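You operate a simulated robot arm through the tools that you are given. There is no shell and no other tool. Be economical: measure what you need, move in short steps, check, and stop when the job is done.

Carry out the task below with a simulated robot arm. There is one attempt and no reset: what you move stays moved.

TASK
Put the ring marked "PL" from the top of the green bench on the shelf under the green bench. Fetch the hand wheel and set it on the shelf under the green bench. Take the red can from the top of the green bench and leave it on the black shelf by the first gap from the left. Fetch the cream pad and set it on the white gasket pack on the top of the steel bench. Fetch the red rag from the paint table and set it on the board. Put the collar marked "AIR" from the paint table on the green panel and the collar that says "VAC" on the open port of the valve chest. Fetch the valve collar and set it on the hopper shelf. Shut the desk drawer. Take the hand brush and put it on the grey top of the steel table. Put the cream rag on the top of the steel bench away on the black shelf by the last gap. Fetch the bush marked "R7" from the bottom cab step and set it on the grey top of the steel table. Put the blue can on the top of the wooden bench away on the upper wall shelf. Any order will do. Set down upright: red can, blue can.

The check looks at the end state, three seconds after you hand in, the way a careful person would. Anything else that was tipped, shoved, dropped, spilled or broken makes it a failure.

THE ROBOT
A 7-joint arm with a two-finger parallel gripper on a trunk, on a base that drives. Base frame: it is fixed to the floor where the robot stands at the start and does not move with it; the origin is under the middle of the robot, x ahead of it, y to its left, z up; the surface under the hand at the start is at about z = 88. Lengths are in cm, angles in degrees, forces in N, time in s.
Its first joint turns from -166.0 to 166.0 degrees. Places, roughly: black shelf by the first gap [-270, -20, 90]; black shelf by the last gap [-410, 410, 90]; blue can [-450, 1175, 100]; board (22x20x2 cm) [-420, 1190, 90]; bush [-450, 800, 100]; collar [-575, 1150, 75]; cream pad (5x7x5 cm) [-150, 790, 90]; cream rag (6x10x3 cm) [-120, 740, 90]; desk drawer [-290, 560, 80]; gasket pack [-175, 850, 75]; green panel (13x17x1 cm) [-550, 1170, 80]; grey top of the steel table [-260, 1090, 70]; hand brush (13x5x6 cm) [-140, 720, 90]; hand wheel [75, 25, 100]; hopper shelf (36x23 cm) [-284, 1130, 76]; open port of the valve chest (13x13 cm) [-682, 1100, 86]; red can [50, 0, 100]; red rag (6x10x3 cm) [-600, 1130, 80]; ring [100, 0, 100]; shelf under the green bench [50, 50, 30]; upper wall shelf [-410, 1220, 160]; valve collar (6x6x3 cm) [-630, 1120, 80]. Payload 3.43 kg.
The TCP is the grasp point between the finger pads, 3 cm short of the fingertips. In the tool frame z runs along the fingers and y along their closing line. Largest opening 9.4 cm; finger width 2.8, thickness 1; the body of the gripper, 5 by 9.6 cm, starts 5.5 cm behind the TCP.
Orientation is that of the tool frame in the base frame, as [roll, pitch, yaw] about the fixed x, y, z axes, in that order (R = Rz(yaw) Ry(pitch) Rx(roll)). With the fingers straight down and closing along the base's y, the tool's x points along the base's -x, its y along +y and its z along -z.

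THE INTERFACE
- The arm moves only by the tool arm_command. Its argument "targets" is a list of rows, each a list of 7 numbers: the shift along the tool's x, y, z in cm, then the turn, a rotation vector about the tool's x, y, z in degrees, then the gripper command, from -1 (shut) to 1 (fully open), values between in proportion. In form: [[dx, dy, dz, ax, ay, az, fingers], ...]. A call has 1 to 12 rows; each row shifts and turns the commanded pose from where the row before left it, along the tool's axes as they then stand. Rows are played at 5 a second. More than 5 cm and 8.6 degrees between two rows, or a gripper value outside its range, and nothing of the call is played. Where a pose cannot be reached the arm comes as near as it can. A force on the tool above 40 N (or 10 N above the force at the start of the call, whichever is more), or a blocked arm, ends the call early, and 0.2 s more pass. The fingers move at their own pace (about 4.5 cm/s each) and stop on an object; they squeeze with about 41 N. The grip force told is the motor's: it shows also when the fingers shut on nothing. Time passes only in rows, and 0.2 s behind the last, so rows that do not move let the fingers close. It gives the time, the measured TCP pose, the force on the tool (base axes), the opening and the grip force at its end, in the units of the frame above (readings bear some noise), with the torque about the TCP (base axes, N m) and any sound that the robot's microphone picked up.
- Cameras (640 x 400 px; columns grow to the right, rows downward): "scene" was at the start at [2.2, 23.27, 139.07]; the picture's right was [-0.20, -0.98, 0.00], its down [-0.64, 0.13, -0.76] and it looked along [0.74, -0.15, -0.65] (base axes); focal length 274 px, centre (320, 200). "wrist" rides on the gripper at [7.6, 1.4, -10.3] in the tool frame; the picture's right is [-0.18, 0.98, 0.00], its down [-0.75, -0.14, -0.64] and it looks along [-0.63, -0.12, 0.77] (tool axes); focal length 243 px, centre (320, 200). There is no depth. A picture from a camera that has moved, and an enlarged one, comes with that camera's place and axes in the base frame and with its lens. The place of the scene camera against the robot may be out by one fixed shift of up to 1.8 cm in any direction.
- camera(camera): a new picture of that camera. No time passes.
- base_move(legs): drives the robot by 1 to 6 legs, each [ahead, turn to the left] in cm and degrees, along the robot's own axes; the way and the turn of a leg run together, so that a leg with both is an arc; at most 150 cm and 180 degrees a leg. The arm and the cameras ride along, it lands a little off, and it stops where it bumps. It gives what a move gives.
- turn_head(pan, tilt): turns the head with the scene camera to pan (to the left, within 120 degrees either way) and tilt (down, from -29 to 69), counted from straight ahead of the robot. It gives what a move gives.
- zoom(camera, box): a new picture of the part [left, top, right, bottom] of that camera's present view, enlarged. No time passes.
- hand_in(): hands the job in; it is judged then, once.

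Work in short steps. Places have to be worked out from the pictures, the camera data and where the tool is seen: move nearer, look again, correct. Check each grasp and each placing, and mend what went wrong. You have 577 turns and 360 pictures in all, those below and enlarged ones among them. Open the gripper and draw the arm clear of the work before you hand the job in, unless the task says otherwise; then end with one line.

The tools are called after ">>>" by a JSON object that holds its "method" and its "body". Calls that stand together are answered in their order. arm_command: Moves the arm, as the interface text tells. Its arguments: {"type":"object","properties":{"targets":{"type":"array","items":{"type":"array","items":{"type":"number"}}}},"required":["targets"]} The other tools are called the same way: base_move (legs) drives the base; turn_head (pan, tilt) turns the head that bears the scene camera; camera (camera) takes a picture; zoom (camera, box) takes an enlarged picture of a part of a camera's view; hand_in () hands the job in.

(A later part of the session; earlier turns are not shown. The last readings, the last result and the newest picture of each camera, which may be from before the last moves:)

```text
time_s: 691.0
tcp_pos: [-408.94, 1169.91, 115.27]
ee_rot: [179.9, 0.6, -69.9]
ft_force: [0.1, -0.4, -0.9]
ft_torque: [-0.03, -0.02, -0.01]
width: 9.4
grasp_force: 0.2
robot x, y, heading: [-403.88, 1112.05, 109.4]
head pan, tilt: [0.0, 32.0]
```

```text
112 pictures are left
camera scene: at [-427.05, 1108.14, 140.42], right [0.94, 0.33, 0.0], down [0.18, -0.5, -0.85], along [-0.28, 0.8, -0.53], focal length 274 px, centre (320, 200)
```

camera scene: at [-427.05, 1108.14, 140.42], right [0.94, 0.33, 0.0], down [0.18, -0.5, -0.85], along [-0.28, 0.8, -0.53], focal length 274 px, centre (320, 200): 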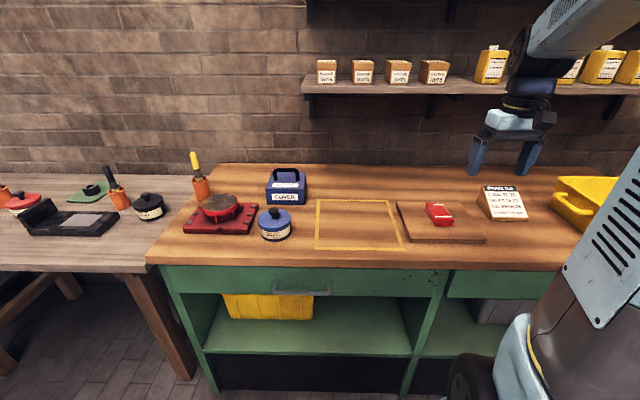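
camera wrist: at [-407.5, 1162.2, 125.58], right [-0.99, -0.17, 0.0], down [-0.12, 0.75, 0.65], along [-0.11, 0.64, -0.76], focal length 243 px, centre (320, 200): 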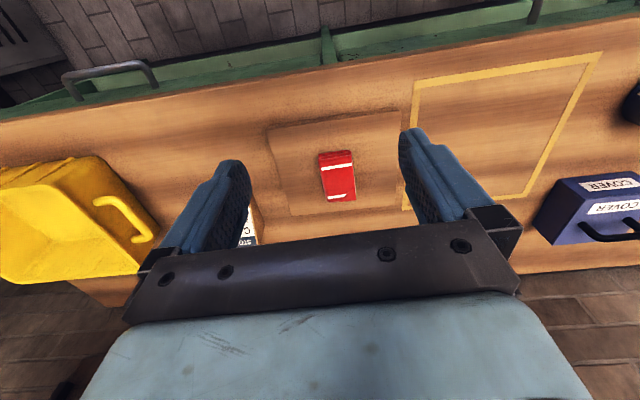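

Red rag is on the board. Now fetch the valve collar: back off, turn west, drive.

>>> {"method": "base_move", "body": {"legs": [[-18, 0]]}}

>>> {"method": "base_move", "body": {"legs": [[0, 45]]}}

>>> {"method": "base_move", "body": {"legs": [[0, 45]]}}

>>> {"method": "base_move", "body": {"legs": [[150, 0], [72, 0]]}}

>>> {"method": "base_move", "body": {"legs": [[0, -45]]}}

>>> {"method": "base_move", "body": {"legs": [[0, -45]]}}

```text
time_s: 692.5
tcp_pos: [-402.78, 1153.1, 115.3]
ee_rot: [179.9, 0.7, -70.1]
ft_force: [0.1, 0.8, -1.1]
ft_torque: [-0.02, 0.0, -0.02]
width: 9.38
grasp_force: 0.0
robot x, y, heading: [-398.03, 1095.21, 109.1]
head pan, tilt: [0.0, 32.0]
```

```text
time_s: 695.2
tcp_pos: [-442.75, 1132.36, 115.39]
ee_rot: [179.9, 0.7, -24.6]
ft_force: [0.3, -1.1, 0.5]
ft_torque: [0.0, -0.01, -0.03]
width: 9.42
grasp_force: 0.1
robot x, y, heading: [-396.18, 1099.35, 154.7]
head pan, tilt: [0.0, 32.0]
```

```text
time_s: 698.0
tcp_pos: [-451.94, 1088.97, 115.56]
ee_rot: [179.9, 0.7, 21.2]
ft_force: [-1.0, 0.4, 0.2]
ft_torque: [-0.01, -0.02, -0.05]
width: 9.39
grasp_force: 0.1
robot x, y, heading: [-397.51, 1104.51, -159.9]
head pan, tilt: [0.0, 32.0]
```

```text
time_s: 709.1
tcp_pos: [-659.07, 1010.25, 115.54]
ee_rot: [179.9, 0.6, 21.9]
ft_force: [0.2, -0.6, 0.0]
ft_torque: [0.01, 0.02, -0.01]
width: 9.41
grasp_force: 0.1
robot x, y, heading: [-604.81, 1026.37, -159.4]
head pan, tilt: [0.0, 32.0]
```

```text
time_s: 711.8
tcp_pos: [-654.45, 1052.97, 115.45]
ee_rot: [179.9, 0.7, -22.9]
ft_force: [0.6, 0.6, 0.4]
ft_torque: [0.01, -0.02, -0.01]
width: 9.42
grasp_force: 0.1
robot x, y, heading: [-606.69, 1021.73, 155.9]
head pan, tilt: [0.0, 32.0]
```

```text
time_s: 714.5
tcp_pos: [-618.37, 1077.83, 115.65]
ee_rot: [179.8, 0.7, -68.2]
ft_force: [0.3, -0.5, -0.2]
ft_torque: [-0.02, 0.0, 0.03]
width: 9.42
grasp_force: 0.1
robot x, y, heading: [-611.46, 1020.67, 111.3]
head pan, tilt: [0.0, 32.0]
```

>>> {"method": "base_move", "body": {"legs": [[38, 0]]}}

>>> {"method": "camera", "body": {"camera": "wrist"}}

>>> {"method": "camera", "body": {"camera": "scene"}}

```text
time_s: 716.9
tcp_pos: [-631.55, 1112.77, 115.57]
ee_rot: [179.9, 0.6, -68.5]
ft_force: [1.2, 1.5, -0.1]
ft_torque: [-0.01, 0.0, -0.01]
width: 9.39
grasp_force: 0.1
robot x, y, heading: [-624.99, 1055.41, 110.7]
head pan, tilt: [0.0, 32.0]
```

```text
111 pictures are left
camera wrist: at [-629.87, 1105.25, 125.89], right [-0.98, -0.19, 0.0], down [-0.14, 0.75, 0.65], along [-0.13, 0.64, -0.76], focal length 243 px, centre (320, 200)
```

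wrist: 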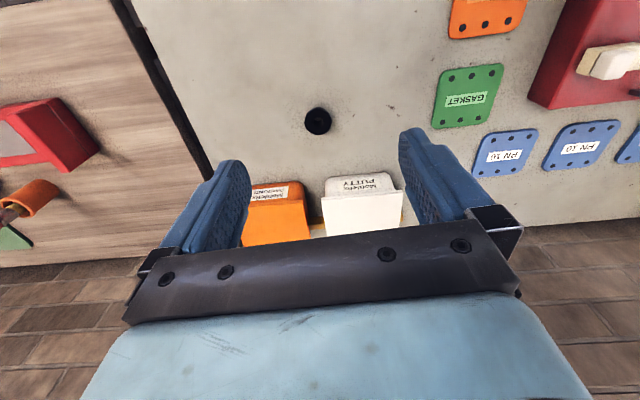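

```text
110 pictures are left
camera scene: at [-647.85, 1050.83, 140.42], right [0.93, 0.36, 0.0], down [0.19, -0.5, -0.85], along [-0.3, 0.79, -0.53], focal length 274 px, centre (320, 200)
```

scene: 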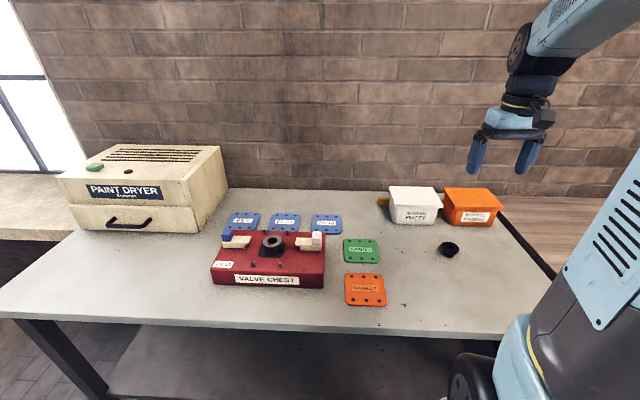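

>>> {"method": "arm_command", "body": {"targets": [[-2.3, -0.6, 4.4, 0, 0, 0, 1], [-2.3, -0.6, 4.4, 0, 0, 0, 1], [-2.3, -0.6, 4.4, 0, 0, 0, 1], [-2.3, -0.6, 4.4, 0, 0, 0, 1], [0, 0, 0, 0, 0, 0, 1]]}}

>>> {"method": "camera", "body": {"camera": "wrist"}}

```text
time_s: 718.1
tcp_pos: [-632.8, 1122.82, 98.12]
ee_rot: [179.9, 0.7, -68.4]
ft_force: [0.0, 0.5, -0.6]
ft_torque: [-0.03, -0.01, -0.02]
width: 9.4
grasp_force: 0.1
robot x, y, heading: [-624.83, 1055.36, 110.9]
head pan, tilt: [0.0, 32.0]
```

```text
109 pictures are left
camera wrist: at [-631.18, 1115.18, 108.38], right [-0.98, -0.19, 0.0], down [-0.14, 0.75, 0.65], along [-0.13, 0.64, -0.76], focal length 243 px, centre (320, 200)
```

wrist: 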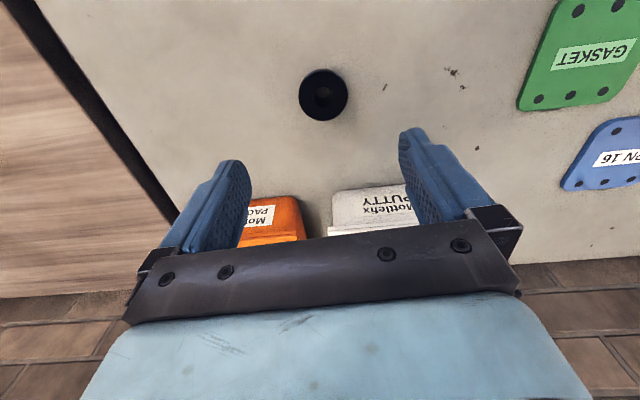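

>>> {"method": "arm_command", "body": {"targets": [[-0.35, 0, 4.5, 0, 0, 0, 1], [-0.35, 0, 4.5, 0, 0, 0, 1], [0, 0, 3.5, 0, 0, 0, 1], [0, 0, 0, 0, 0, 0, 1]]}}

>>> {"method": "camera", "body": {"camera": "wrist"}}

>>> {"method": "zoom", "body": {"camera": "scene", "box": [390, 170, 510, 280]}}

```text
time_s: 719.1
tcp_pos: [-633.25, 1123.36, 85.6]
ee_rot: [179.9, 0.7, -68.5]
ft_force: [-0.2, 0.0, -0.3]
ft_torque: [0.0, -0.05, -0.01]
width: 9.43
grasp_force: 0.0
robot x, y, heading: [-624.69, 1055.42, 111.1]
head pan, tilt: [0.0, 32.0]
```

```text
108 pictures are left
camera wrist: at [-631.61, 1115.74, 95.84], right [-0.98, -0.19, 0.0], down [-0.14, 0.75, 0.65], along [-0.13, 0.64, -0.76], focal length 243 px, centre (320, 200)
```

wrist: 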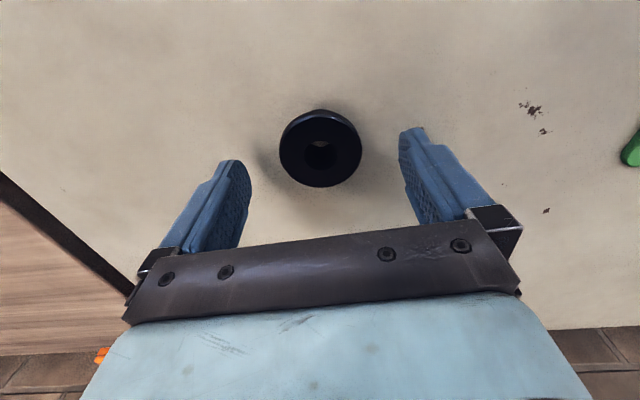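

```text
3.64 times, centred on (450, 225) of scene
camera zoom: at [-647.86, 1050.86, 140.42], right [0.93, 0.36, 0.0], down [0.19, -0.5, -0.85], along [-0.3, 0.79, -0.53], focal length 996 px, centre (-153, 109)
```

zoom: 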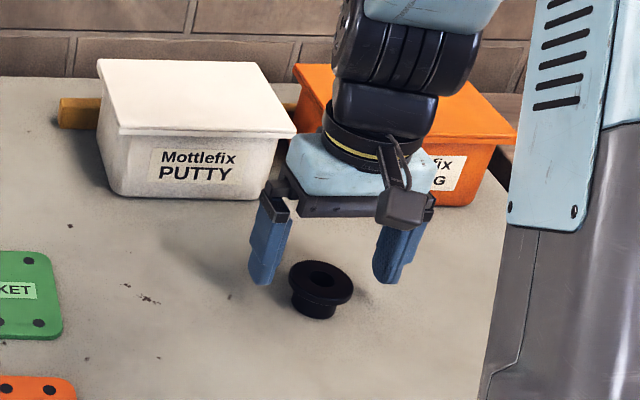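

>>> {"method": "arm_command", "body": {"targets": [[-0.4, 0, 2.5, 0, 0, 0, 1], [0, 0, 0.6, 0, 0, 0, 1], [0, 0, 0.5, 0, 0, 0, 1], [0, 0, 0.4, 0, 0, 0, 1]]}}

>>> {"method": "zoom", "body": {"camera": "scene", "box": [390, 170, 510, 280]}}

```text
time_s: 719.7
tcp_pos: [-633.28, 1123.77, 83.06]
ee_rot: [180.0, 0.9, -68.3]
ft_force: [3.8, -7.7, 15.7]
ft_torque: [-0.5, 0.02, 0.12]
width: 9.31
grasp_force: 0.1
robot x, y, heading: [-624.83, 1055.4, 110.8]
head pan, tilt: [0.0, 32.0]
stopped in row 2: the force on the tool passed its limit at 54 N (the readings are from after the stop); the commanded pose is now the measured one
```

```text
3.64 times, centred on (450, 225) of scene
camera zoom: at [-647.83, 1050.77, 140.42], right [0.93, 0.36, 0.0], down [0.19, -0.5, -0.85], along [-0.3, 0.79, -0.53], focal length 996 px, centre (-153, 109)
```

zoom: 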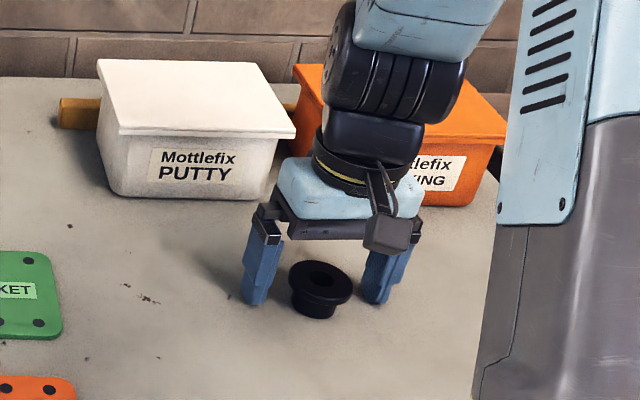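

Tips touched the table (80). I rise 0.6 and close on the collar.

>>> {"method": "arm_command", "body": {"targets": [[0, 0, -0.6, 0, 0, 0, 1], [0, 0, 0, 0, 0, 0, -1], [0, 0, 0, 0, 0, 0, -1], [0, 0, 0, 0, 0, 0, -1], [0, 0, 0, 0, 0, 0, -1]]}}

>>> {"method": "arm_command", "body": {"targets": [[0, 0, -3, 0, 0, 0, -1], [0, 0, -4.8, 0, 0, 0, -1], [0, 0, -4.8, 0, 0, 0, -1], [0, 0, -4.8, 0, 0, 0, -1], [0, 0, -4.8, 0, 0, 0, -1], [0, 0, -4.8, 0, 0, 0, -1], [0, 0, -4.8, 0, 0, 0, -1], [4, 0, 0, 0, 0, 0, -1], [4, 0, 0, 0, 0, 0, -1]]}}

>>> {"method": "camera", "body": {"camera": "wrist"}}

```text
time_s: 720.9
tcp_pos: [-633.48, 1123.82, 83.49]
ee_rot: [179.9, 0.9, -68.5]
ft_force: [-1.4, -0.6, 1.3]
ft_torque: [-0.08, 0.05, -0.03]
width: 5.02
grasp_force: 39.9
robot x, y, heading: [-625.13, 1055.49, 110.9]
head pan, tilt: [0.0, 32.0]
```

```text
time_s: 722.9
tcp_pos: [-630.07, 1116.17, 115.13]
ee_rot: [-180.0, 0.8, -68.4]
ft_force: [0.1, 1.1, -3.2]
ft_torque: [-0.05, 0.03, 0.0]
width: 4.99
grasp_force: 41.2
robot x, y, heading: [-624.67, 1055.54, 110.8]
head pan, tilt: [0.0, 32.0]
```

```text
105 pictures are left
camera wrist: at [-628.46, 1108.43, 125.45], right [-0.98, -0.19, 0.0], down [-0.14, 0.74, 0.65], along [-0.13, 0.64, -0.76], focal length 243 px, centre (320, 200)
```

wrist: 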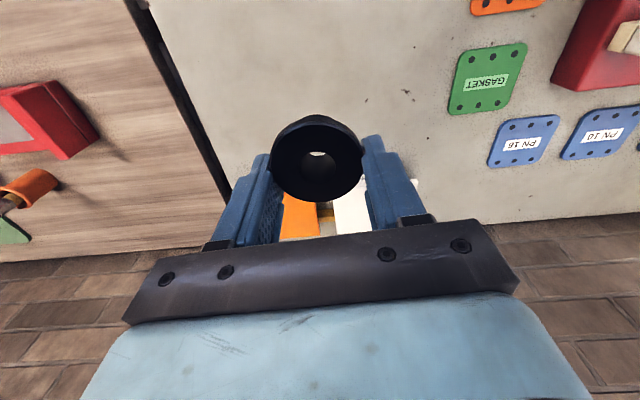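

Valve collar held. I drive east to the hopper shelf.

>>> {"method": "base_move", "body": {"legs": [[-35, 0]]}}

>>> {"method": "base_move", "body": {"legs": [[0, -45]]}}

>>> {"method": "base_move", "body": {"legs": [[0, -45]]}}

>>> {"method": "turn_head", "body": {"pan": 0, "tilt": 15}}

>>> {"method": "camera", "body": {"camera": "scene"}}

```text
time_s: 725.2
tcp_pos: [-617.59, 1083.83, 115.2]
ee_rot: [180.0, 0.9, -68.7]
ft_force: [-0.6, 1.0, -2.2]
ft_torque: [0.01, 0.02, 0.0]
width: 5.03
grasp_force: 41.5
robot x, y, heading: [-612.64, 1023.35, 110.6]
head pan, tilt: [0.0, 32.0]
```

```text
time_s: 727.9
tcp_pos: [-573.7, 1069.73, 115.28]
ee_rot: [180.0, 0.9, -113.4]
ft_force: [0.2, 0.4, -2.0]
ft_torque: [0.04, 0.0, 0.04]
width: 5.01
grasp_force: 41.1
robot x, y, heading: [-617.12, 1025.15, 65.8]
head pan, tilt: [0.0, 32.0]
```

```text
time_s: 730.6
tcp_pos: [-554.53, 1026.21, 115.36]
ee_rot: [180.0, 0.8, -158.1]
ft_force: [-0.4, -0.2, -2.0]
ft_torque: [0.02, -0.01, -0.01]
width: 4.96
grasp_force: 41.9
robot x, y, heading: [-618.66, 1030.18, 21.8]
head pan, tilt: [0.0, 32.0]
```

```text
time_s: 731.4
tcp_pos: [-554.46, 1026.36, 115.35]
ee_rot: [179.9, 0.9, -158.0]
ft_force: [-0.7, -0.2, -1.7]
ft_torque: [0.0, -0.03, 0.02]
width: 5.01
grasp_force: 40.6
robot x, y, heading: [-619.13, 1030.24, 21.8]
head pan, tilt: [0.0, 15.0]
```

```text
104 pictures are left
camera scene: at [-624.29, 1054.16, 143.15], right [0.37, -0.93, 0.0], down [-0.24, -0.1, -0.97], along [0.9, 0.36, -0.26], focal length 274 px, centre (320, 200)
```

scene: 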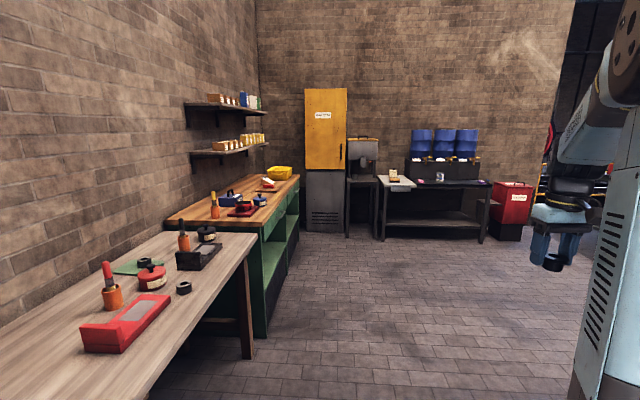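

>>> {"method": "base_move", "body": {"legs": [[0, -9], [150, 0], [116, 0]]}}

>>> {"method": "turn_head", "body": {"pan": 15, "tilt": 32}}

>>> {"method": "camera", "body": {"camera": "scene"}}

```text
time_s: 745.3
tcp_pos: [-294.03, 1068.26, 115.32]
ee_rot: [-180.0, 0.9, -168.8]
ft_force: [0.3, 0.0, -2.8]
ft_torque: [-0.01, -0.04, 0.02]
width: 5.0
grasp_force: 40.5
robot x, y, heading: [-355.96, 1083.77, 11.3]
head pan, tilt: [0.0, 15.0]
```

```text
time_s: 746.1
tcp_pos: [-294.04, 1068.3, 115.4]
ee_rot: [180.0, 0.8, -168.6]
ft_force: [0.3, -0.7, -1.9]
ft_torque: [-0.02, -0.05, 0.0]
width: 5.02
grasp_force: 41.2
robot x, y, heading: [-356.33, 1083.98, 11.0]
head pan, tilt: [15.0, 32.0]
```

```text
103 pictures are left
camera scene: at [-358.79, 1110.68, 140.43], right [0.44, -0.9, 0.0], down [-0.48, -0.23, -0.85], along [0.76, 0.37, -0.53], focal length 274 px, centre (320, 200)
```

scene: 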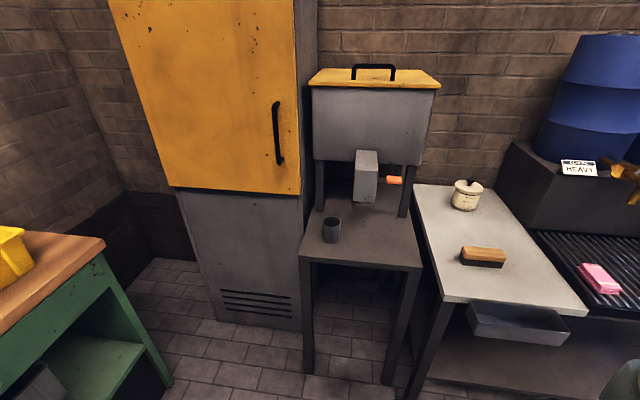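

>>> {"method": "arm_command", "body": {"targets": [[-1.39, 4.42, 0, 0, 0, 0, -1], [-1.39, 4.42, 0, 0, 0, 0, -1], [-1.39, 4.42, 0, 0, 0, 0, -1], [-1.39, 4.42, 0, 0, 0, 0, -1], [-1.39, 4.42, 0, 0, 0, 0, -1], [-1.39, 4.42, 0, 0, 0, 0, -1], [-1.39, 4.42, 0, 0, 0, 0, -1], [-1.39, 4.42, 0, 0, 0, 0, -1], [-1.39, 4.42, 0, 0, 0, 0, -1], [-1.39, 4.42, 0, 0, 0, 0, -1], [-1.39, 4.42, 0, 0, 0, 0, -1]]}}

>>> {"method": "camera", "body": {"camera": "wrist"}}

>>> {"method": "camera", "body": {"camera": "scene"}}

```text
time_s: 748.5
tcp_pos: [-288.54, 1119.04, 115.62]
ee_rot: [180.0, 0.8, -168.7]
ft_force: [-0.5, -1.1, -2.5]
ft_torque: [0.02, 0.0, 0.01]
width: 4.99
grasp_force: 41.7
robot x, y, heading: [-356.22, 1083.62, 11.0]
head pan, tilt: [15.0, 32.0]
```

```text
102 pictures are left
camera wrist: at [-296.37, 1119.05, 125.8], right [-0.01, 1.0, 0.0], down [0.76, 0.01, 0.65], along [0.65, 0.01, -0.76], focal length 243 px, centre (320, 200)
```

wrist: 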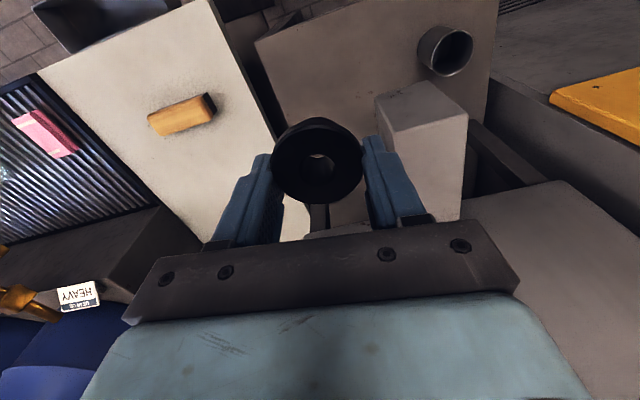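

```text
101 pictures are left
camera scene: at [-358.8, 1110.64, 140.43], right [0.44, -0.9, 0.0], down [-0.48, -0.23, -0.85], along [0.76, 0.37, -0.53], focal length 274 px, centre (320, 200)
```

scene: 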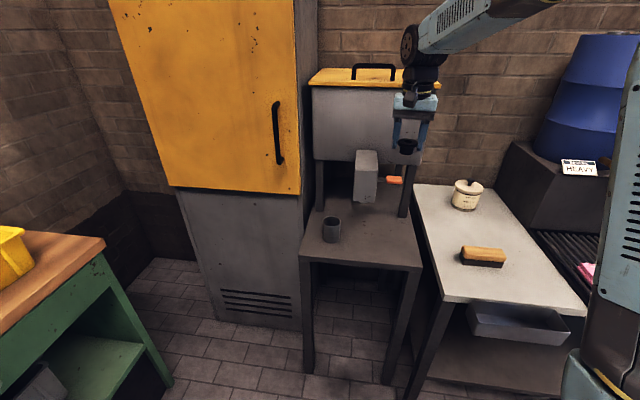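

>>> {"method": "arm_command", "body": {"targets": [[0, -1.5, 4.6, 0, 0, 0, -1], [0, -1.5, 4.6, 0, 0, 0, -1], [0, 0, 4.8, 0, 0, 0, -1], [0, 0, 4.8, 0, 0, 0, -1], [0, 0, 4.8, 0, 0, 0, -1], [0, 0, 4.8, 0, 0, 0, -1], [0, 0, 0, 0, 0, 0, -1]]}}

>>> {"method": "camera", "body": {"camera": "wrist"}}

>>> {"method": "zoom", "body": {"camera": "scene", "box": [290, 140, 450, 280]}}

```text
time_s: 750.1
tcp_pos: [-287.38, 1116.15, 87.38]
ee_rot: [180.0, 0.9, -168.6]
ft_force: [-0.2, -0.1, -1.9]
ft_torque: [-0.02, -0.04, -0.03]
width: 5.0
grasp_force: 41.1
robot x, y, heading: [-356.49, 1083.72, 11.2]
head pan, tilt: [15.0, 32.0]
```

```text
100 pictures are left
camera wrist: at [-295.3, 1115.97, 97.58], right [-0.01, 1.0, 0.0], down [0.76, 0.01, 0.65], along [0.65, 0.01, -0.76], focal length 243 px, centre (320, 200)
```

wrist: 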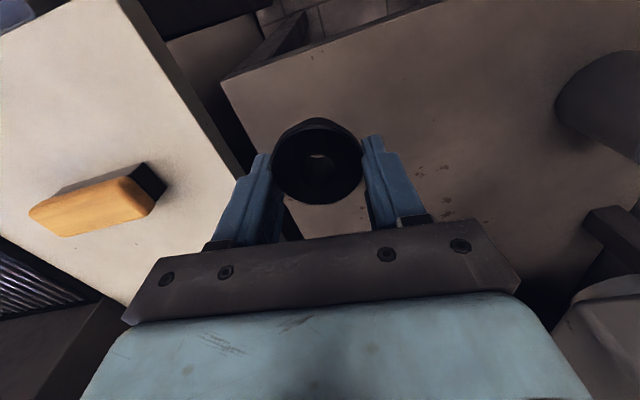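

```text
2.86 times, centred on (370, 210) of scene
camera zoom: at [-358.77, 1110.7, 140.42], right [0.44, -0.9, 0.0], down [-0.48, -0.23, -0.85], along [0.76, 0.37, -0.53], focal length 782 px, centre (177, 171)
```

zoom: 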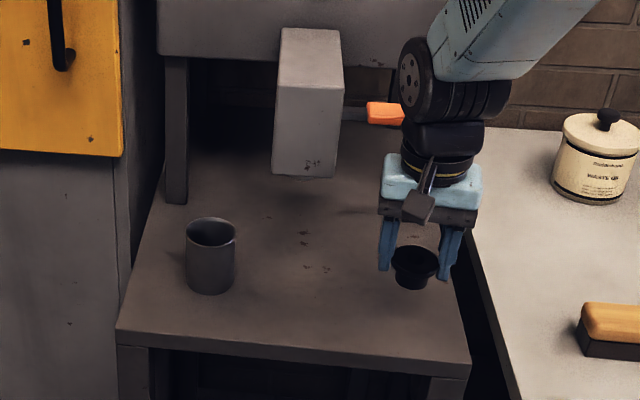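

>>> {"method": "arm_command", "body": {"targets": [[0.7, -1.5, 0, 0, 0, 0, -1], [0, 0, 3, 0, 0, 0, -1], [0, 0, 2.5, 0, 0, 0, -1], [0, 0, 0.5, 0, 0, 0, -1], [0, 0, 0.5, 0, 0, 0, -1], [0, 0, 0.5, 0, 0, 0, -1]]}}

>>> {"method": "zoom", "body": {"camera": "scene", "box": [290, 140, 450, 280]}}

>>> {"method": "camera", "body": {"camera": "wrist"}}

```text
time_s: 751.5
tcp_pos: [-287.93, 1114.64, 80.28]
ee_rot: [-179.9, 0.8, -168.7]
ft_force: [0.3, 0.3, -2.2]
ft_torque: [-0.03, -0.03, 0.01]
width: 5.0
grasp_force: 41.1
robot x, y, heading: [-356.53, 1083.97, 11.1]
head pan, tilt: [15.0, 32.0]
```

```text
2.86 times, centred on (370, 210) of scene
camera zoom: at [-358.78, 1110.7, 140.42], right [0.44, -0.9, 0.0], down [-0.48, -0.23, -0.85], along [0.76, 0.37, -0.53], focal length 782 px, centre (177, 171)
```

zoom: 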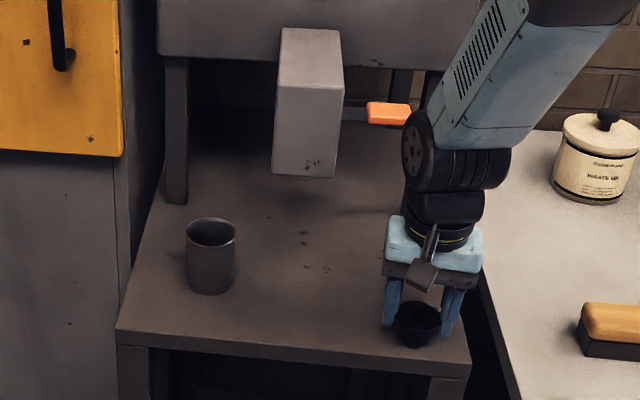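

```text
97 pictures are left
camera wrist: at [-295.72, 1114.43, 90.46], right [-0.01, 1.0, 0.0], down [0.76, 0.01, 0.65], along [0.65, 0.01, -0.76], focal length 243 px, centre (320, 200)
```

wrist: 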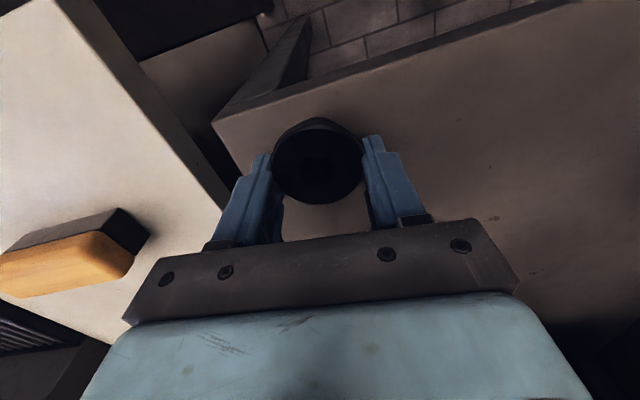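

>>> {"method": "arm_command", "body": {"targets": [[0, 0, 0.4, 0, 0, 0, -1], [0, 0, 0.4, 0, 0, 0, -1], [0, 0, 0.4, 0, 0, 0, -1], [0, 0, 0.4, 0, 0, 0, -1], [0, 0, 0.4, 0, 0, 0, -1], [0, 0, 0.4, 0, 0, 0, -1], [0, 0, 0.4, 0, 0, 0, -1], [0, 0, 0.4, 0, 0, 0, -1]]}}

```text
time_s: 752.3
tcp_pos: [-287.81, 1114.59, 79.55]
ee_rot: [179.9, 1.0, -168.6]
ft_force: [-1.2, -0.8, 12.6]
ft_torque: [0.04, 0.25, -0.02]
width: 4.96
grasp_force: 41.1
robot x, y, heading: [-356.67, 1083.8, 11.0]
head pan, tilt: [15.0, 32.0]
stopped in row 3: the force on the tool passed its limit at 47 N (the readings are from after the stop); the commanded pose is now the measured one
```

Contact at 79.55 (shelf ≈76). I release and rise.

>>> {"method": "arm_command", "body": {"targets": [[0, 0, -0.2, 0, 0, 0, 0.4], [0, 0, 0, 0, 0, 0, 0.4], [0, 0, -3, 0, 0, 0, 0.4], [0, 0, -4.5, 0, 0, 0, 0.4], [0, 0, -4.8, 0, 0, 0, 1], [0, 0, -4.8, 0, 0, 0, 1], [0, 0, -4.8, 0, 0, 0, 1], [0, 0, -4.8, 0, 0, 0, 1], [3, 0, -3, 0, 0, 0, 1], [4.5, 0, 0, 0, 0, 0, 1], [4.5, 0, 0, 0, 0, 0, 1]]}}

>>> {"method": "zoom", "body": {"camera": "scene", "box": [290, 140, 450, 280]}}

```text
time_s: 754.7
tcp_pos: [-300.3, 1111.9, 109.17]
ee_rot: [180.0, 1.0, -168.7]
ft_force: [0.9, 0.1, -1.5]
ft_torque: [-0.02, 0.06, -0.03]
width: 9.41
grasp_force: 0.0
robot x, y, heading: [-356.39, 1083.68, 11.0]
head pan, tilt: [15.0, 32.0]
```

```text
2.86 times, centred on (370, 210) of scene
camera zoom: at [-358.72, 1110.71, 140.42], right [0.44, -0.9, 0.0], down [-0.48, -0.23, -0.85], along [0.76, 0.37, -0.53], focal length 782 px, centre (177, 171)
```

zoom: 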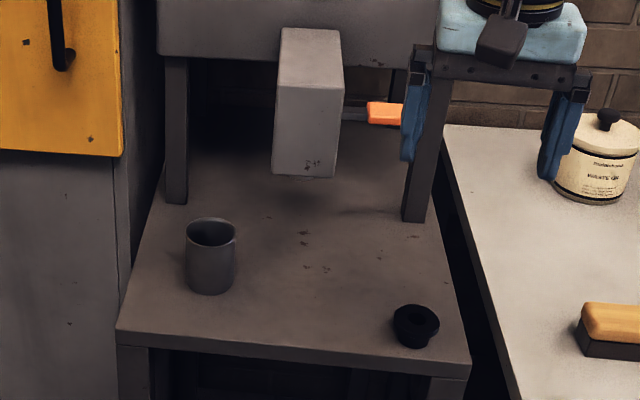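

Valve collar is on the hopper shelf. Last item: bush R7 on the bottom cab step near (-450,800). I back off and turn that way.

>>> {"method": "base_move", "body": {"legs": [[-30, 0]]}}

>>> {"method": "base_move", "body": {"legs": [[0, -45]]}}

>>> {"method": "base_move", "body": {"legs": [[0, -45]]}}

>>> {"method": "turn_head", "body": {"pan": -25, "tilt": 15}}

>>> {"method": "camera", "body": {"camera": "scene"}}

```text
time_s: 756.8
tcp_pos: [-330.04, 1105.89, 109.16]
ee_rot: [179.8, 1.1, -168.8]
ft_force: [0.0, -0.1, -0.2]
ft_torque: [-0.02, 0.01, 0.01]
width: 9.41
grasp_force: 0.1
robot x, y, heading: [-386.1, 1078.11, 11.0]
head pan, tilt: [15.0, 32.0]
```

```text
time_s: 759.5
tcp_pos: [-326.69, 1058.05, 109.16]
ee_rot: [179.9, 1.1, 146.3]
ft_force: [0.3, -0.2, 0.3]
ft_torque: [0.02, -0.01, 0.02]
width: 9.41
grasp_force: 0.1
robot x, y, heading: [-383.2, 1082.03, -33.8]
head pan, tilt: [15.0, 32.0]
```

```text
time_s: 762.2
tcp_pos: [-359.84, 1025.53, 109.26]
ee_rot: [179.9, 1.0, 101.8]
ft_force: [0.6, -0.5, 0.7]
ft_torque: [0.0, -0.02, 0.0]
width: 9.43
grasp_force: 0.1
robot x, y, heading: [-378.53, 1083.66, -77.6]
head pan, tilt: [15.0, 32.0]
```

```text
time_s: 763.3
tcp_pos: [-360.06, 1025.65, 109.32]
ee_rot: [180.0, 1.0, 101.7]
ft_force: [0.2, 0.2, -0.5]
ft_torque: [0.02, -0.02, 0.01]
width: 9.41
grasp_force: 0.1
robot x, y, heading: [-378.66, 1083.53, -77.8]
head pan, tilt: [-25.0, 15.0]
```

```text
95 pictures are left
camera scene: at [-358.9, 1086.25, 143.15], right [-0.98, 0.22, 0.0], down [0.06, 0.25, -0.97], along [-0.21, -0.94, -0.26], focal length 274 px, centre (320, 200)
```

scene: 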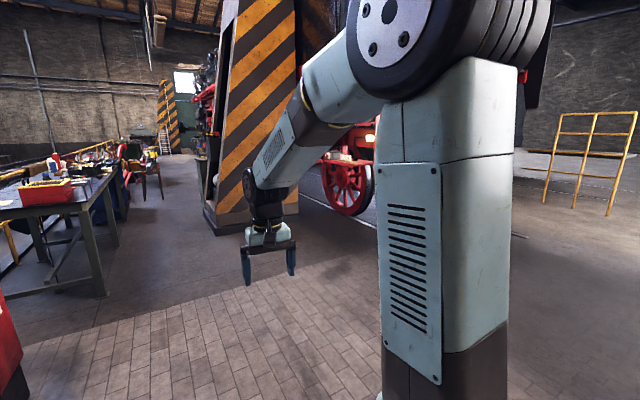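

>>> {"method": "base_move", "body": {"legs": [[0, -36]]}}

>>> {"method": "turn_head", "body": {"pan": 10, "tilt": 12}}

>>> {"method": "camera", "body": {"camera": "scene"}}

```text
time_s: 765.6
tcp_pos: [-397.89, 1025.9, 109.34]
ee_rot: [179.8, 1.1, 65.5]
ft_force: [-0.1, 0.2, -0.1]
ft_torque: [0.02, 0.01, 0.02]
width: 9.39
grasp_force: 0.1
robot x, y, heading: [-374.77, 1081.94, -113.5]
head pan, tilt: [-25.0, 15.0]
```

```text
time_s: 766.6
tcp_pos: [-397.86, 1025.85, 109.4]
ee_rot: [180.0, 1.2, 65.6]
ft_force: [-0.3, -0.5, -0.5]
ft_torque: [0.0, -0.02, -0.01]
width: 9.41
grasp_force: 0.1
robot x, y, heading: [-375.29, 1082.09, -113.5]
head pan, tilt: [10.0, 12.0]
```

```text
94 pictures are left
camera scene: at [-353.16, 1069.92, 143.64], right [-0.97, 0.24, 0.0], down [0.05, 0.2, -0.98], along [-0.23, -0.95, -0.21], focal length 274 px, centre (320, 200)
```

scene: 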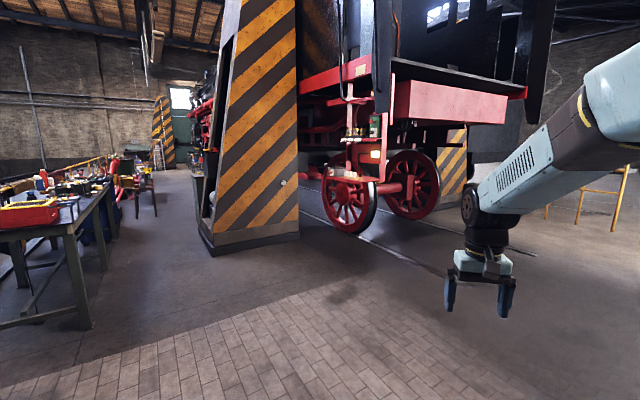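

>>> {"method": "zoom", "body": {"camera": "scene", "box": [300, 80, 440, 240]}}

```text
2.50 times, centred on (370, 160) of scene
camera zoom: at [-353.16, 1069.92, 143.64], right [-0.97, 0.24, 0.0], down [0.05, 0.2, -0.98], along [-0.23, -0.95, -0.21], focal length 684 px, centre (195, 300)
```

zoom: 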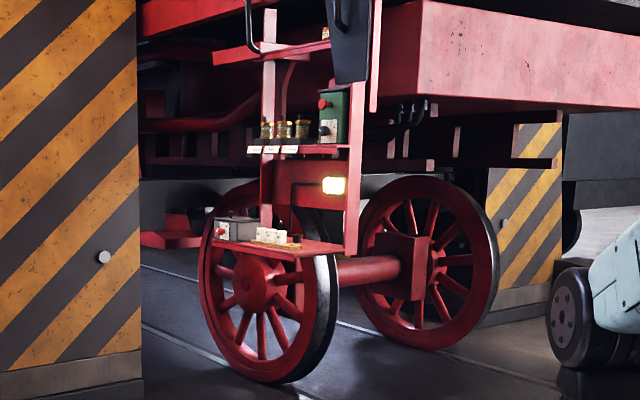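

>>> {"method": "base_move", "body": {"legs": [[0, 22], [150, 0], [88, 0]]}}

>>> {"method": "base_move", "body": {"legs": [[0, -40]]}}

>>> {"method": "base_move", "body": {"legs": [[0, -30]]}}

>>> {"method": "turn_head", "body": {"pan": 0, "tilt": 22}}

>>> {"method": "camera", "body": {"camera": "scene"}}

```text
time_s: 779.8
tcp_pos: [-384.53, 781.42, 109.39]
ee_rot: [179.9, 1.0, 86.9]
ft_force: [-0.3, -0.1, -0.1]
ft_torque: [0.01, 0.01, 0.06]
width: 9.4
grasp_force: 0.2
robot x, y, heading: [-383.52, 842.3, -92.6]
head pan, tilt: [10.0, 12.0]
```

```text
time_s: 782.3
tcp_pos: [-423.87, 796.28, 109.46]
ee_rot: [179.9, 1.1, 46.3]
ft_force: [-0.5, 0.0, -0.2]
ft_torque: [-0.02, -0.02, -0.01]
width: 9.39
grasp_force: 0.1
robot x, y, heading: [-380.4, 839.17, -132.8]
head pan, tilt: [10.0, 12.0]
```

```text
time_s: 784.4
tcp_pos: [-439.42, 823.95, 109.4]
ee_rot: [179.8, 1.0, 16.1]
ft_force: [0.6, 0.3, -0.4]
ft_torque: [0.01, 0.01, -0.01]
width: 9.41
grasp_force: 0.0
robot x, y, heading: [-379.68, 835.74, -162.6]
head pan, tilt: [10.0, 12.0]
```

```text
time_s: 785.1
tcp_pos: [-439.35, 823.89, 109.49]
ee_rot: [179.9, 1.1, 16.1]
ft_force: [-0.8, -0.6, -0.2]
ft_torque: [0.0, -0.01, 0.02]
width: 9.39
grasp_force: 0.1
robot x, y, heading: [-379.4, 835.7, -162.5]
head pan, tilt: [0.0, 22.0]
```

```text
92 pictures are left
camera scene: at [-375.7, 813.1, 142.02], right [-0.3, 0.95, 0.0], down [0.36, 0.11, -0.93], along [-0.88, -0.28, -0.37], focal length 274 px, centre (320, 200)
```

scene: 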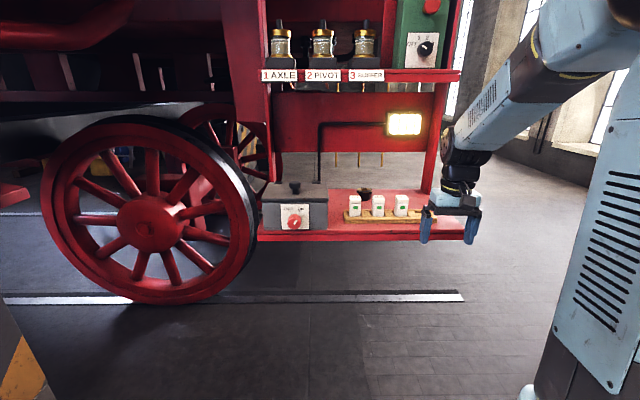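

>>> {"method": "zoom", "body": {"camera": "scene", "box": [250, 140, 490, 250]}}

>>> {"method": "zoom", "body": {"camera": "scene", "box": [345, 180, 393, 210]}}

```text
2.67 times, centred on (370, 195) of scene
camera zoom: at [-375.7, 813.1, 142.02], right [-0.3, 0.95, 0.0], down [0.36, 0.11, -0.93], along [-0.88, -0.28, -0.37], focal length 730 px, centre (187, 213)
```

zoom: 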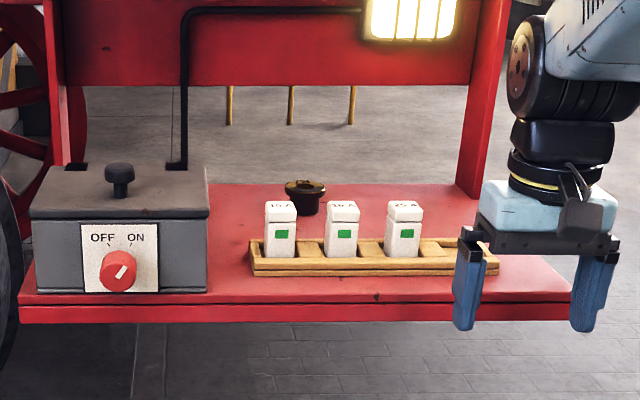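

```text
13.33 times, centred on (369, 195) of scene
camera zoom: at [-375.7, 813.1, 142.02], right [-0.3, 0.95, 0.0], down [0.36, 0.11, -0.93], along [-0.88, -0.28, -0.37], focal length 3650 px, centre (-333, 267)
```

zoom: 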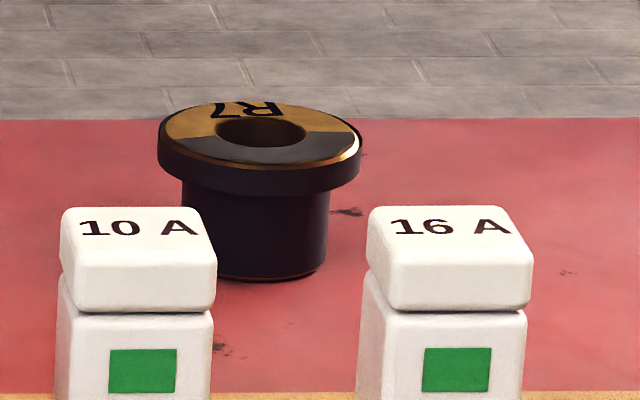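

>>> {"method": "camera", "body": {"camera": "wrist"}}

```text
89 pictures are left
camera wrist: at [-431.32, 824.69, 119.66], right [0.1, -1.0, 0.0], down [-0.75, -0.07, 0.66], along [-0.65, -0.07, -0.76], focal length 243 px, centre (320, 200)
```

wrist: 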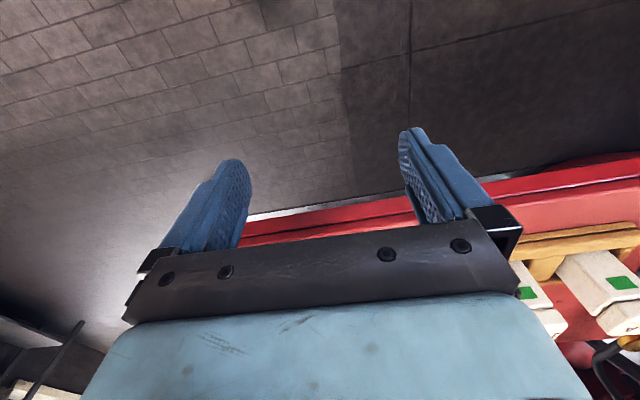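

>>> {"method": "arm_command", "body": {"targets": [[2, 0, -4.5, 0, 0, 0, 1], [2, 0, -4.5, 0, 0, 0, 1], [2, 0, -4.5, 0, 0, 0, 1], [2, 0, -4.5, 0, 0, 0, 1], [2, 0, -4.5, 0, 0, 0, 1], [2, 3, -3, 0, 0, 0, 1], [0, 4.5, 0, 0, 0, 0, 1], [0, 4.5, 0, 0, 0, 0, 1], [0, 0, 0, 0, 0, 0, 1]]}}

>>> {"method": "camera", "body": {"camera": "wrist"}}

>>> {"method": "camera", "body": {"camera": "scene"}}

```text
time_s: 787.1
tcp_pos: [-423.99, 815.47, 134.94]
ee_rot: [180.0, 1.1, 16.1]
ft_force: [0.5, 0.4, -0.8]
ft_torque: [0.0, 0.02, -0.01]
width: 9.41
grasp_force: 0.0
robot x, y, heading: [-379.57, 835.49, -162.6]
head pan, tilt: [0.0, 22.0]
```

```text
88 pictures are left
camera wrist: at [-416.01, 816.43, 145.21], right [0.1, -1.0, 0.0], down [-0.75, -0.07, 0.66], along [-0.65, -0.07, -0.76], focal length 243 px, centre (320, 200)
```

wrist: 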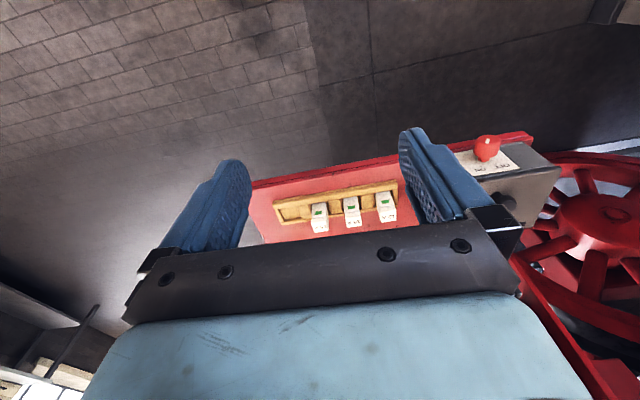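

```text
87 pictures are left
camera scene: at [-375.67, 813.12, 142.02], right [-0.3, 0.95, 0.0], down [0.36, 0.11, -0.93], along [-0.88, -0.28, -0.37], focal length 274 px, centre (320, 200)
```

scene: 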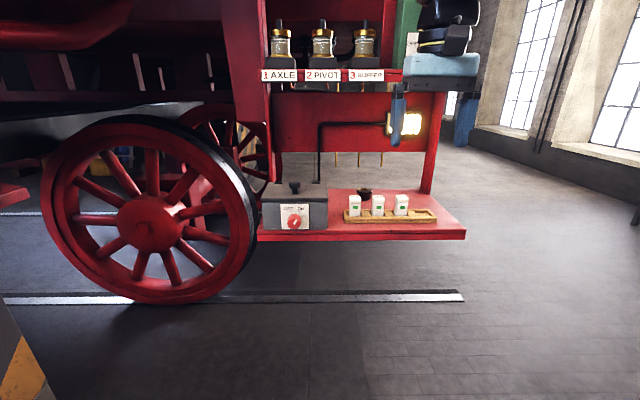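

R7 stands on the step behind the fuses, ~5 cm in front of the panel. I'll use a 20° forward tilt; first approach to above the step's front for a closer wrist look.

>>> {"method": "arm_command", "body": {"targets": [[0, 0, 0, 0, -8, 0, 1], [0, 0, 0, 0, -8, 0, 1], [0, 0, 0, 0, -4.5, 0, 1], [-3.8, 0.3, 1.4, 0, 0, 0, 1], [-3.8, 0.3, 1.4, 0, 0, 0, 1], [-3.8, 0.3, 1.4, 0, 0, 0, 1], [1.0, 0, 2.8, 0, 0, 0, 1], [1.0, 0, 2.8, 0, 0, 0, 1], [0, 0, 0, 0, 0, 0, 1]]}}

>>> {"method": "camera", "body": {"camera": "wrist"}}

>>> {"method": "zoom", "body": {"camera": "scene", "box": [250, 120, 490, 270]}}

```text
time_s: 789.1
tcp_pos: [-435.57, 811.47, 129.19]
ee_rot: [179.9, 21.6, 16.1]
ft_force: [0.0, 0.0, 0.6]
ft_torque: [0.02, 0.01, 0.01]
width: 9.4
grasp_force: 0.0
robot x, y, heading: [-379.45, 835.47, -162.3]
head pan, tilt: [0.0, 22.0]
```

```text
86 pictures are left
camera wrist: at [-424.65, 813.3, 135.96], right [0.11, -0.99, 0.07], down [-0.49, 0.01, 0.87], along [-0.87, -0.13, -0.48], focal length 243 px, centre (320, 200)
```

wrist: 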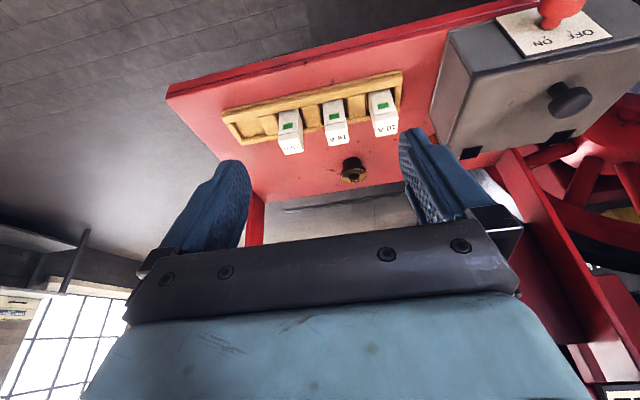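

```text
2.67 times, centred on (370, 195) of scene
camera zoom: at [-375.69, 813.1, 142.02], right [-0.3, 0.95, 0.0], down [0.36, 0.11, -0.93], along [-0.88, -0.28, -0.38], focal length 730 px, centre (187, 213)
```

zoom: 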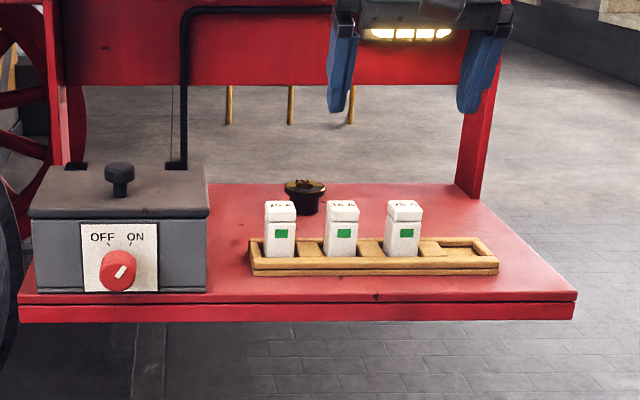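

Triangulated: R7 flange top z≈110.1 at (-461.8,801.5). I advance over the fuses at z≈120.

>>> {"method": "arm_command", "body": {"targets": [[-3.17, 0.4, 2.67, 0, 0, 0, 1], [-3.17, 0.4, 2.67, 0, 0, 0, 1], [-3.17, 0.4, 2.67, 0, 0, 0, 1], [-3.17, 0.4, 2.67, 0, 0, 0, 1], [-3.17, 0.4, 2.67, 0, 0, 0, 1], [0, 0, 0, 0, 0, 0, 1]]}}

>>> {"method": "camera", "body": {"camera": "wrist"}}

>>> {"method": "zoom", "body": {"camera": "scene", "box": [250, 60, 490, 270]}}

```text
time_s: 790.5
tcp_pos: [-454.0, 804.2, 122.41]
ee_rot: [179.9, 21.5, 16.2]
ft_force: [0.7, -0.6, -0.1]
ft_torque: [0.02, -0.01, -0.01]
width: 9.4
grasp_force: 0.0
robot x, y, heading: [-379.29, 835.55, -162.6]
head pan, tilt: [0.0, 22.0]
```

```text
84 pictures are left
camera wrist: at [-443.03, 805.92, 129.2], right [0.11, -0.99, 0.07], down [-0.49, 0.01, 0.87], along [-0.87, -0.13, -0.48], focal length 243 px, centre (320, 200)
```

wrist: 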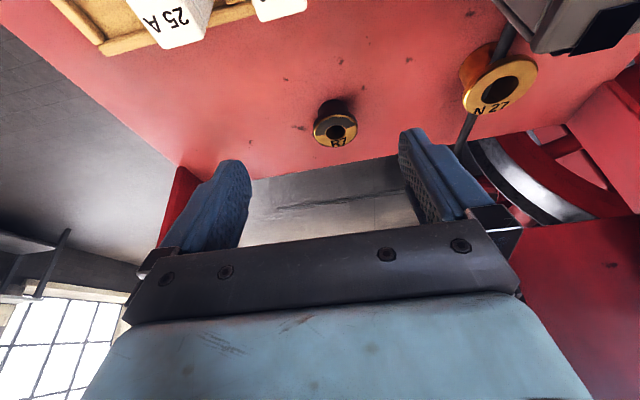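

```text
1.90 times, centred on (370, 165) of scene
camera zoom: at [-375.72, 813.09, 142.02], right [-0.3, 0.95, 0.0], down [0.36, 0.11, -0.93], along [-0.88, -0.28, -0.38], focal length 522 px, centre (225, 267)
```

zoom: 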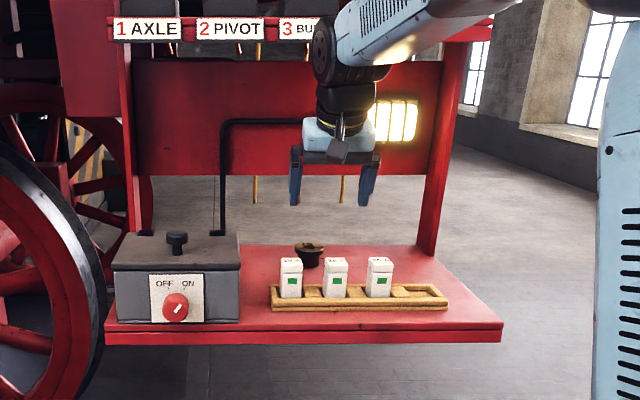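

>>> {"method": "arm_command", "body": {"targets": [[-3.12, 0.45, 2.85, 0, 0, 0, 1], [-3.12, 0.45, 2.85, 0, 0, 0, 1], [0, 0, 0, 0, 0, 0, 1]]}}

>>> {"method": "camera", "body": {"camera": "wrist"}}

>>> {"method": "zoom", "body": {"camera": "scene", "box": [290, 100, 450, 240]}}

```text
time_s: 791.3
tcp_pos: [-461.31, 801.22, 119.41]
ee_rot: [180.0, 21.5, 16.1]
ft_force: [-0.1, -0.1, 0.4]
ft_torque: [0.04, -0.05, -0.01]
width: 9.42
grasp_force: 0.1
robot x, y, heading: [-379.6, 835.0, -162.4]
head pan, tilt: [0.0, 22.0]
```

```text
82 pictures are left
camera wrist: at [-450.43, 802.89, 126.27], right [0.11, -0.99, 0.07], down [-0.49, 0.01, 0.87], along [-0.87, -0.13, -0.48], focal length 243 px, centre (320, 200)
```

wrist: 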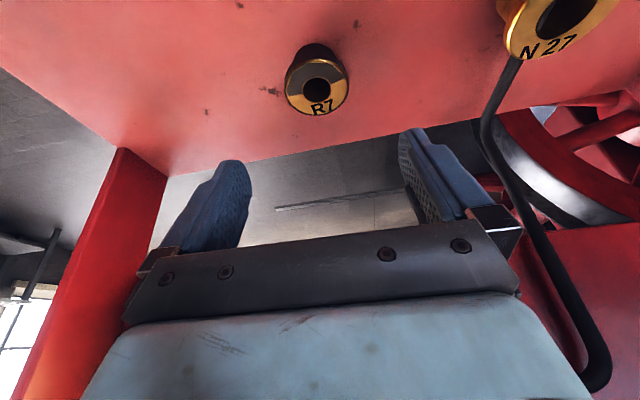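

```text
2.86 times, centred on (370, 170) of scene
camera zoom: at [-375.73, 813.09, 142.02], right [-0.3, 0.95, 0.0], down [0.36, 0.11, -0.93], along [-0.88, -0.28, -0.38], focal length 782 px, centre (177, 286)
```

zoom: 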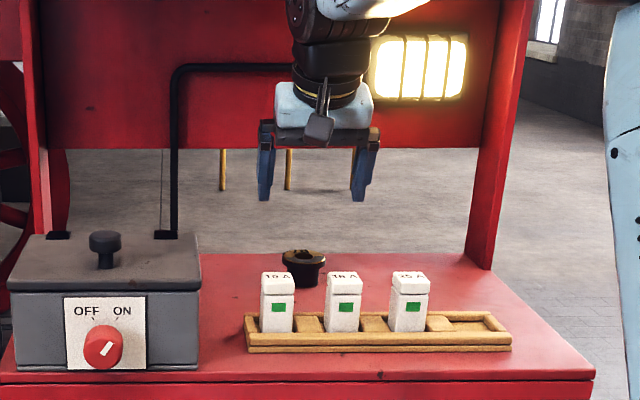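

>>> {"method": "arm_command", "body": {"targets": [[0.95, 0.1, 2.6, 0, 0, 0, 1], [0.95, 0.1, 2.6, 0, 0, 0, 1], [0.7, 0, 1.8, 0, 0, 0, 1], [0, 0, 0, 0, 0, 0, 1]]}}

>>> {"method": "camera", "body": {"camera": "wrist"}}

>>> {"method": "zoom", "body": {"camera": "scene", "box": [290, 100, 450, 240]}}

```text
time_s: 792.3
tcp_pos: [-461.34, 800.81, 111.83]
ee_rot: [179.9, 21.6, 16.0]
ft_force: [-0.8, 0.4, -0.8]
ft_torque: [0.02, -0.01, 0.02]
width: 9.4
grasp_force: 0.0
robot x, y, heading: [-379.54, 835.48, -162.8]
head pan, tilt: [0.0, 22.0]
```

```text
80 pictures are left
camera wrist: at [-450.32, 802.6, 118.67], right [0.11, -0.99, 0.07], down [-0.49, 0.01, 0.87], along [-0.87, -0.13, -0.48], focal length 243 px, centre (320, 200)
```

wrist: 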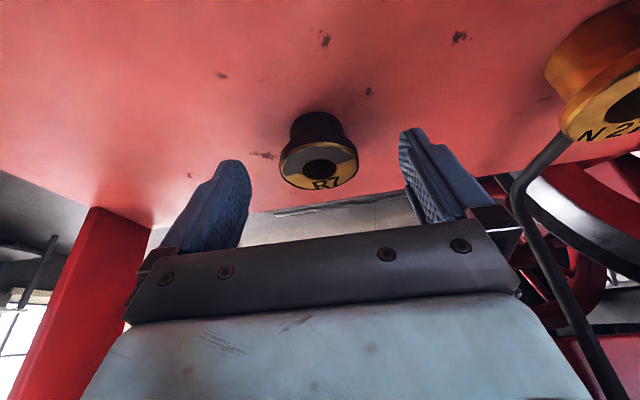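

```text
2.86 times, centred on (370, 170) of scene
camera zoom: at [-375.72, 813.09, 142.02], right [-0.3, 0.95, 0.0], down [0.36, 0.11, -0.93], along [-0.88, -0.28, -0.38], focal length 782 px, centre (177, 286)
```

zoom: 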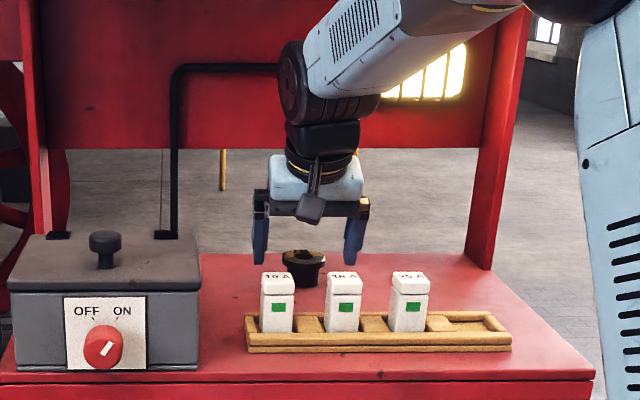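

>>> {"method": "arm_command", "body": {"targets": [[0.26, 0, 0.65, 0, 0, 0, 1], [0, 0, 0, 0, 0, 0, -1], [0, 0, 0, 0, 0, 0, -1], [0, 0, 0, 0, 0, 0, -1], [0, 0, 0, 0, 0, 0, -1]]}}

>>> {"method": "camera", "body": {"camera": "wrist"}}

```text
time_s: 793.5
tcp_pos: [-461.32, 800.8, 111.25]
ee_rot: [179.9, 21.5, 16.0]
ft_force: [-0.2, 0.1, -0.4]
ft_torque: [0.01, 0.01, -0.04]
width: 4.89
grasp_force: 39.6
robot x, y, heading: [-379.6, 835.77, -162.5]
head pan, tilt: [0.0, 22.0]
```

```text
78 pictures are left
camera wrist: at [-450.38, 802.53, 118.02], right [0.11, -0.99, 0.07], down [-0.49, 0.01, 0.87], along [-0.87, -0.13, -0.48], focal length 243 px, centre (320, 200)
```

wrist: 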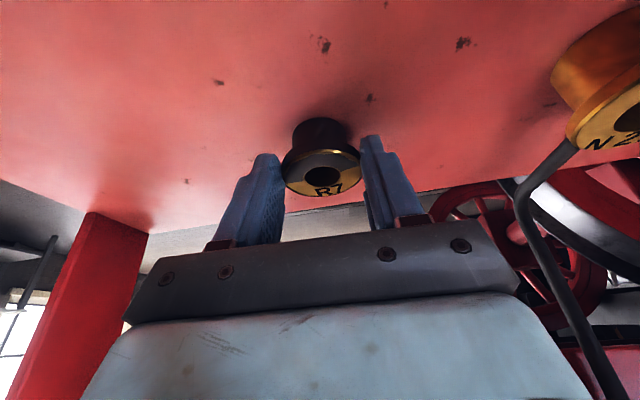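

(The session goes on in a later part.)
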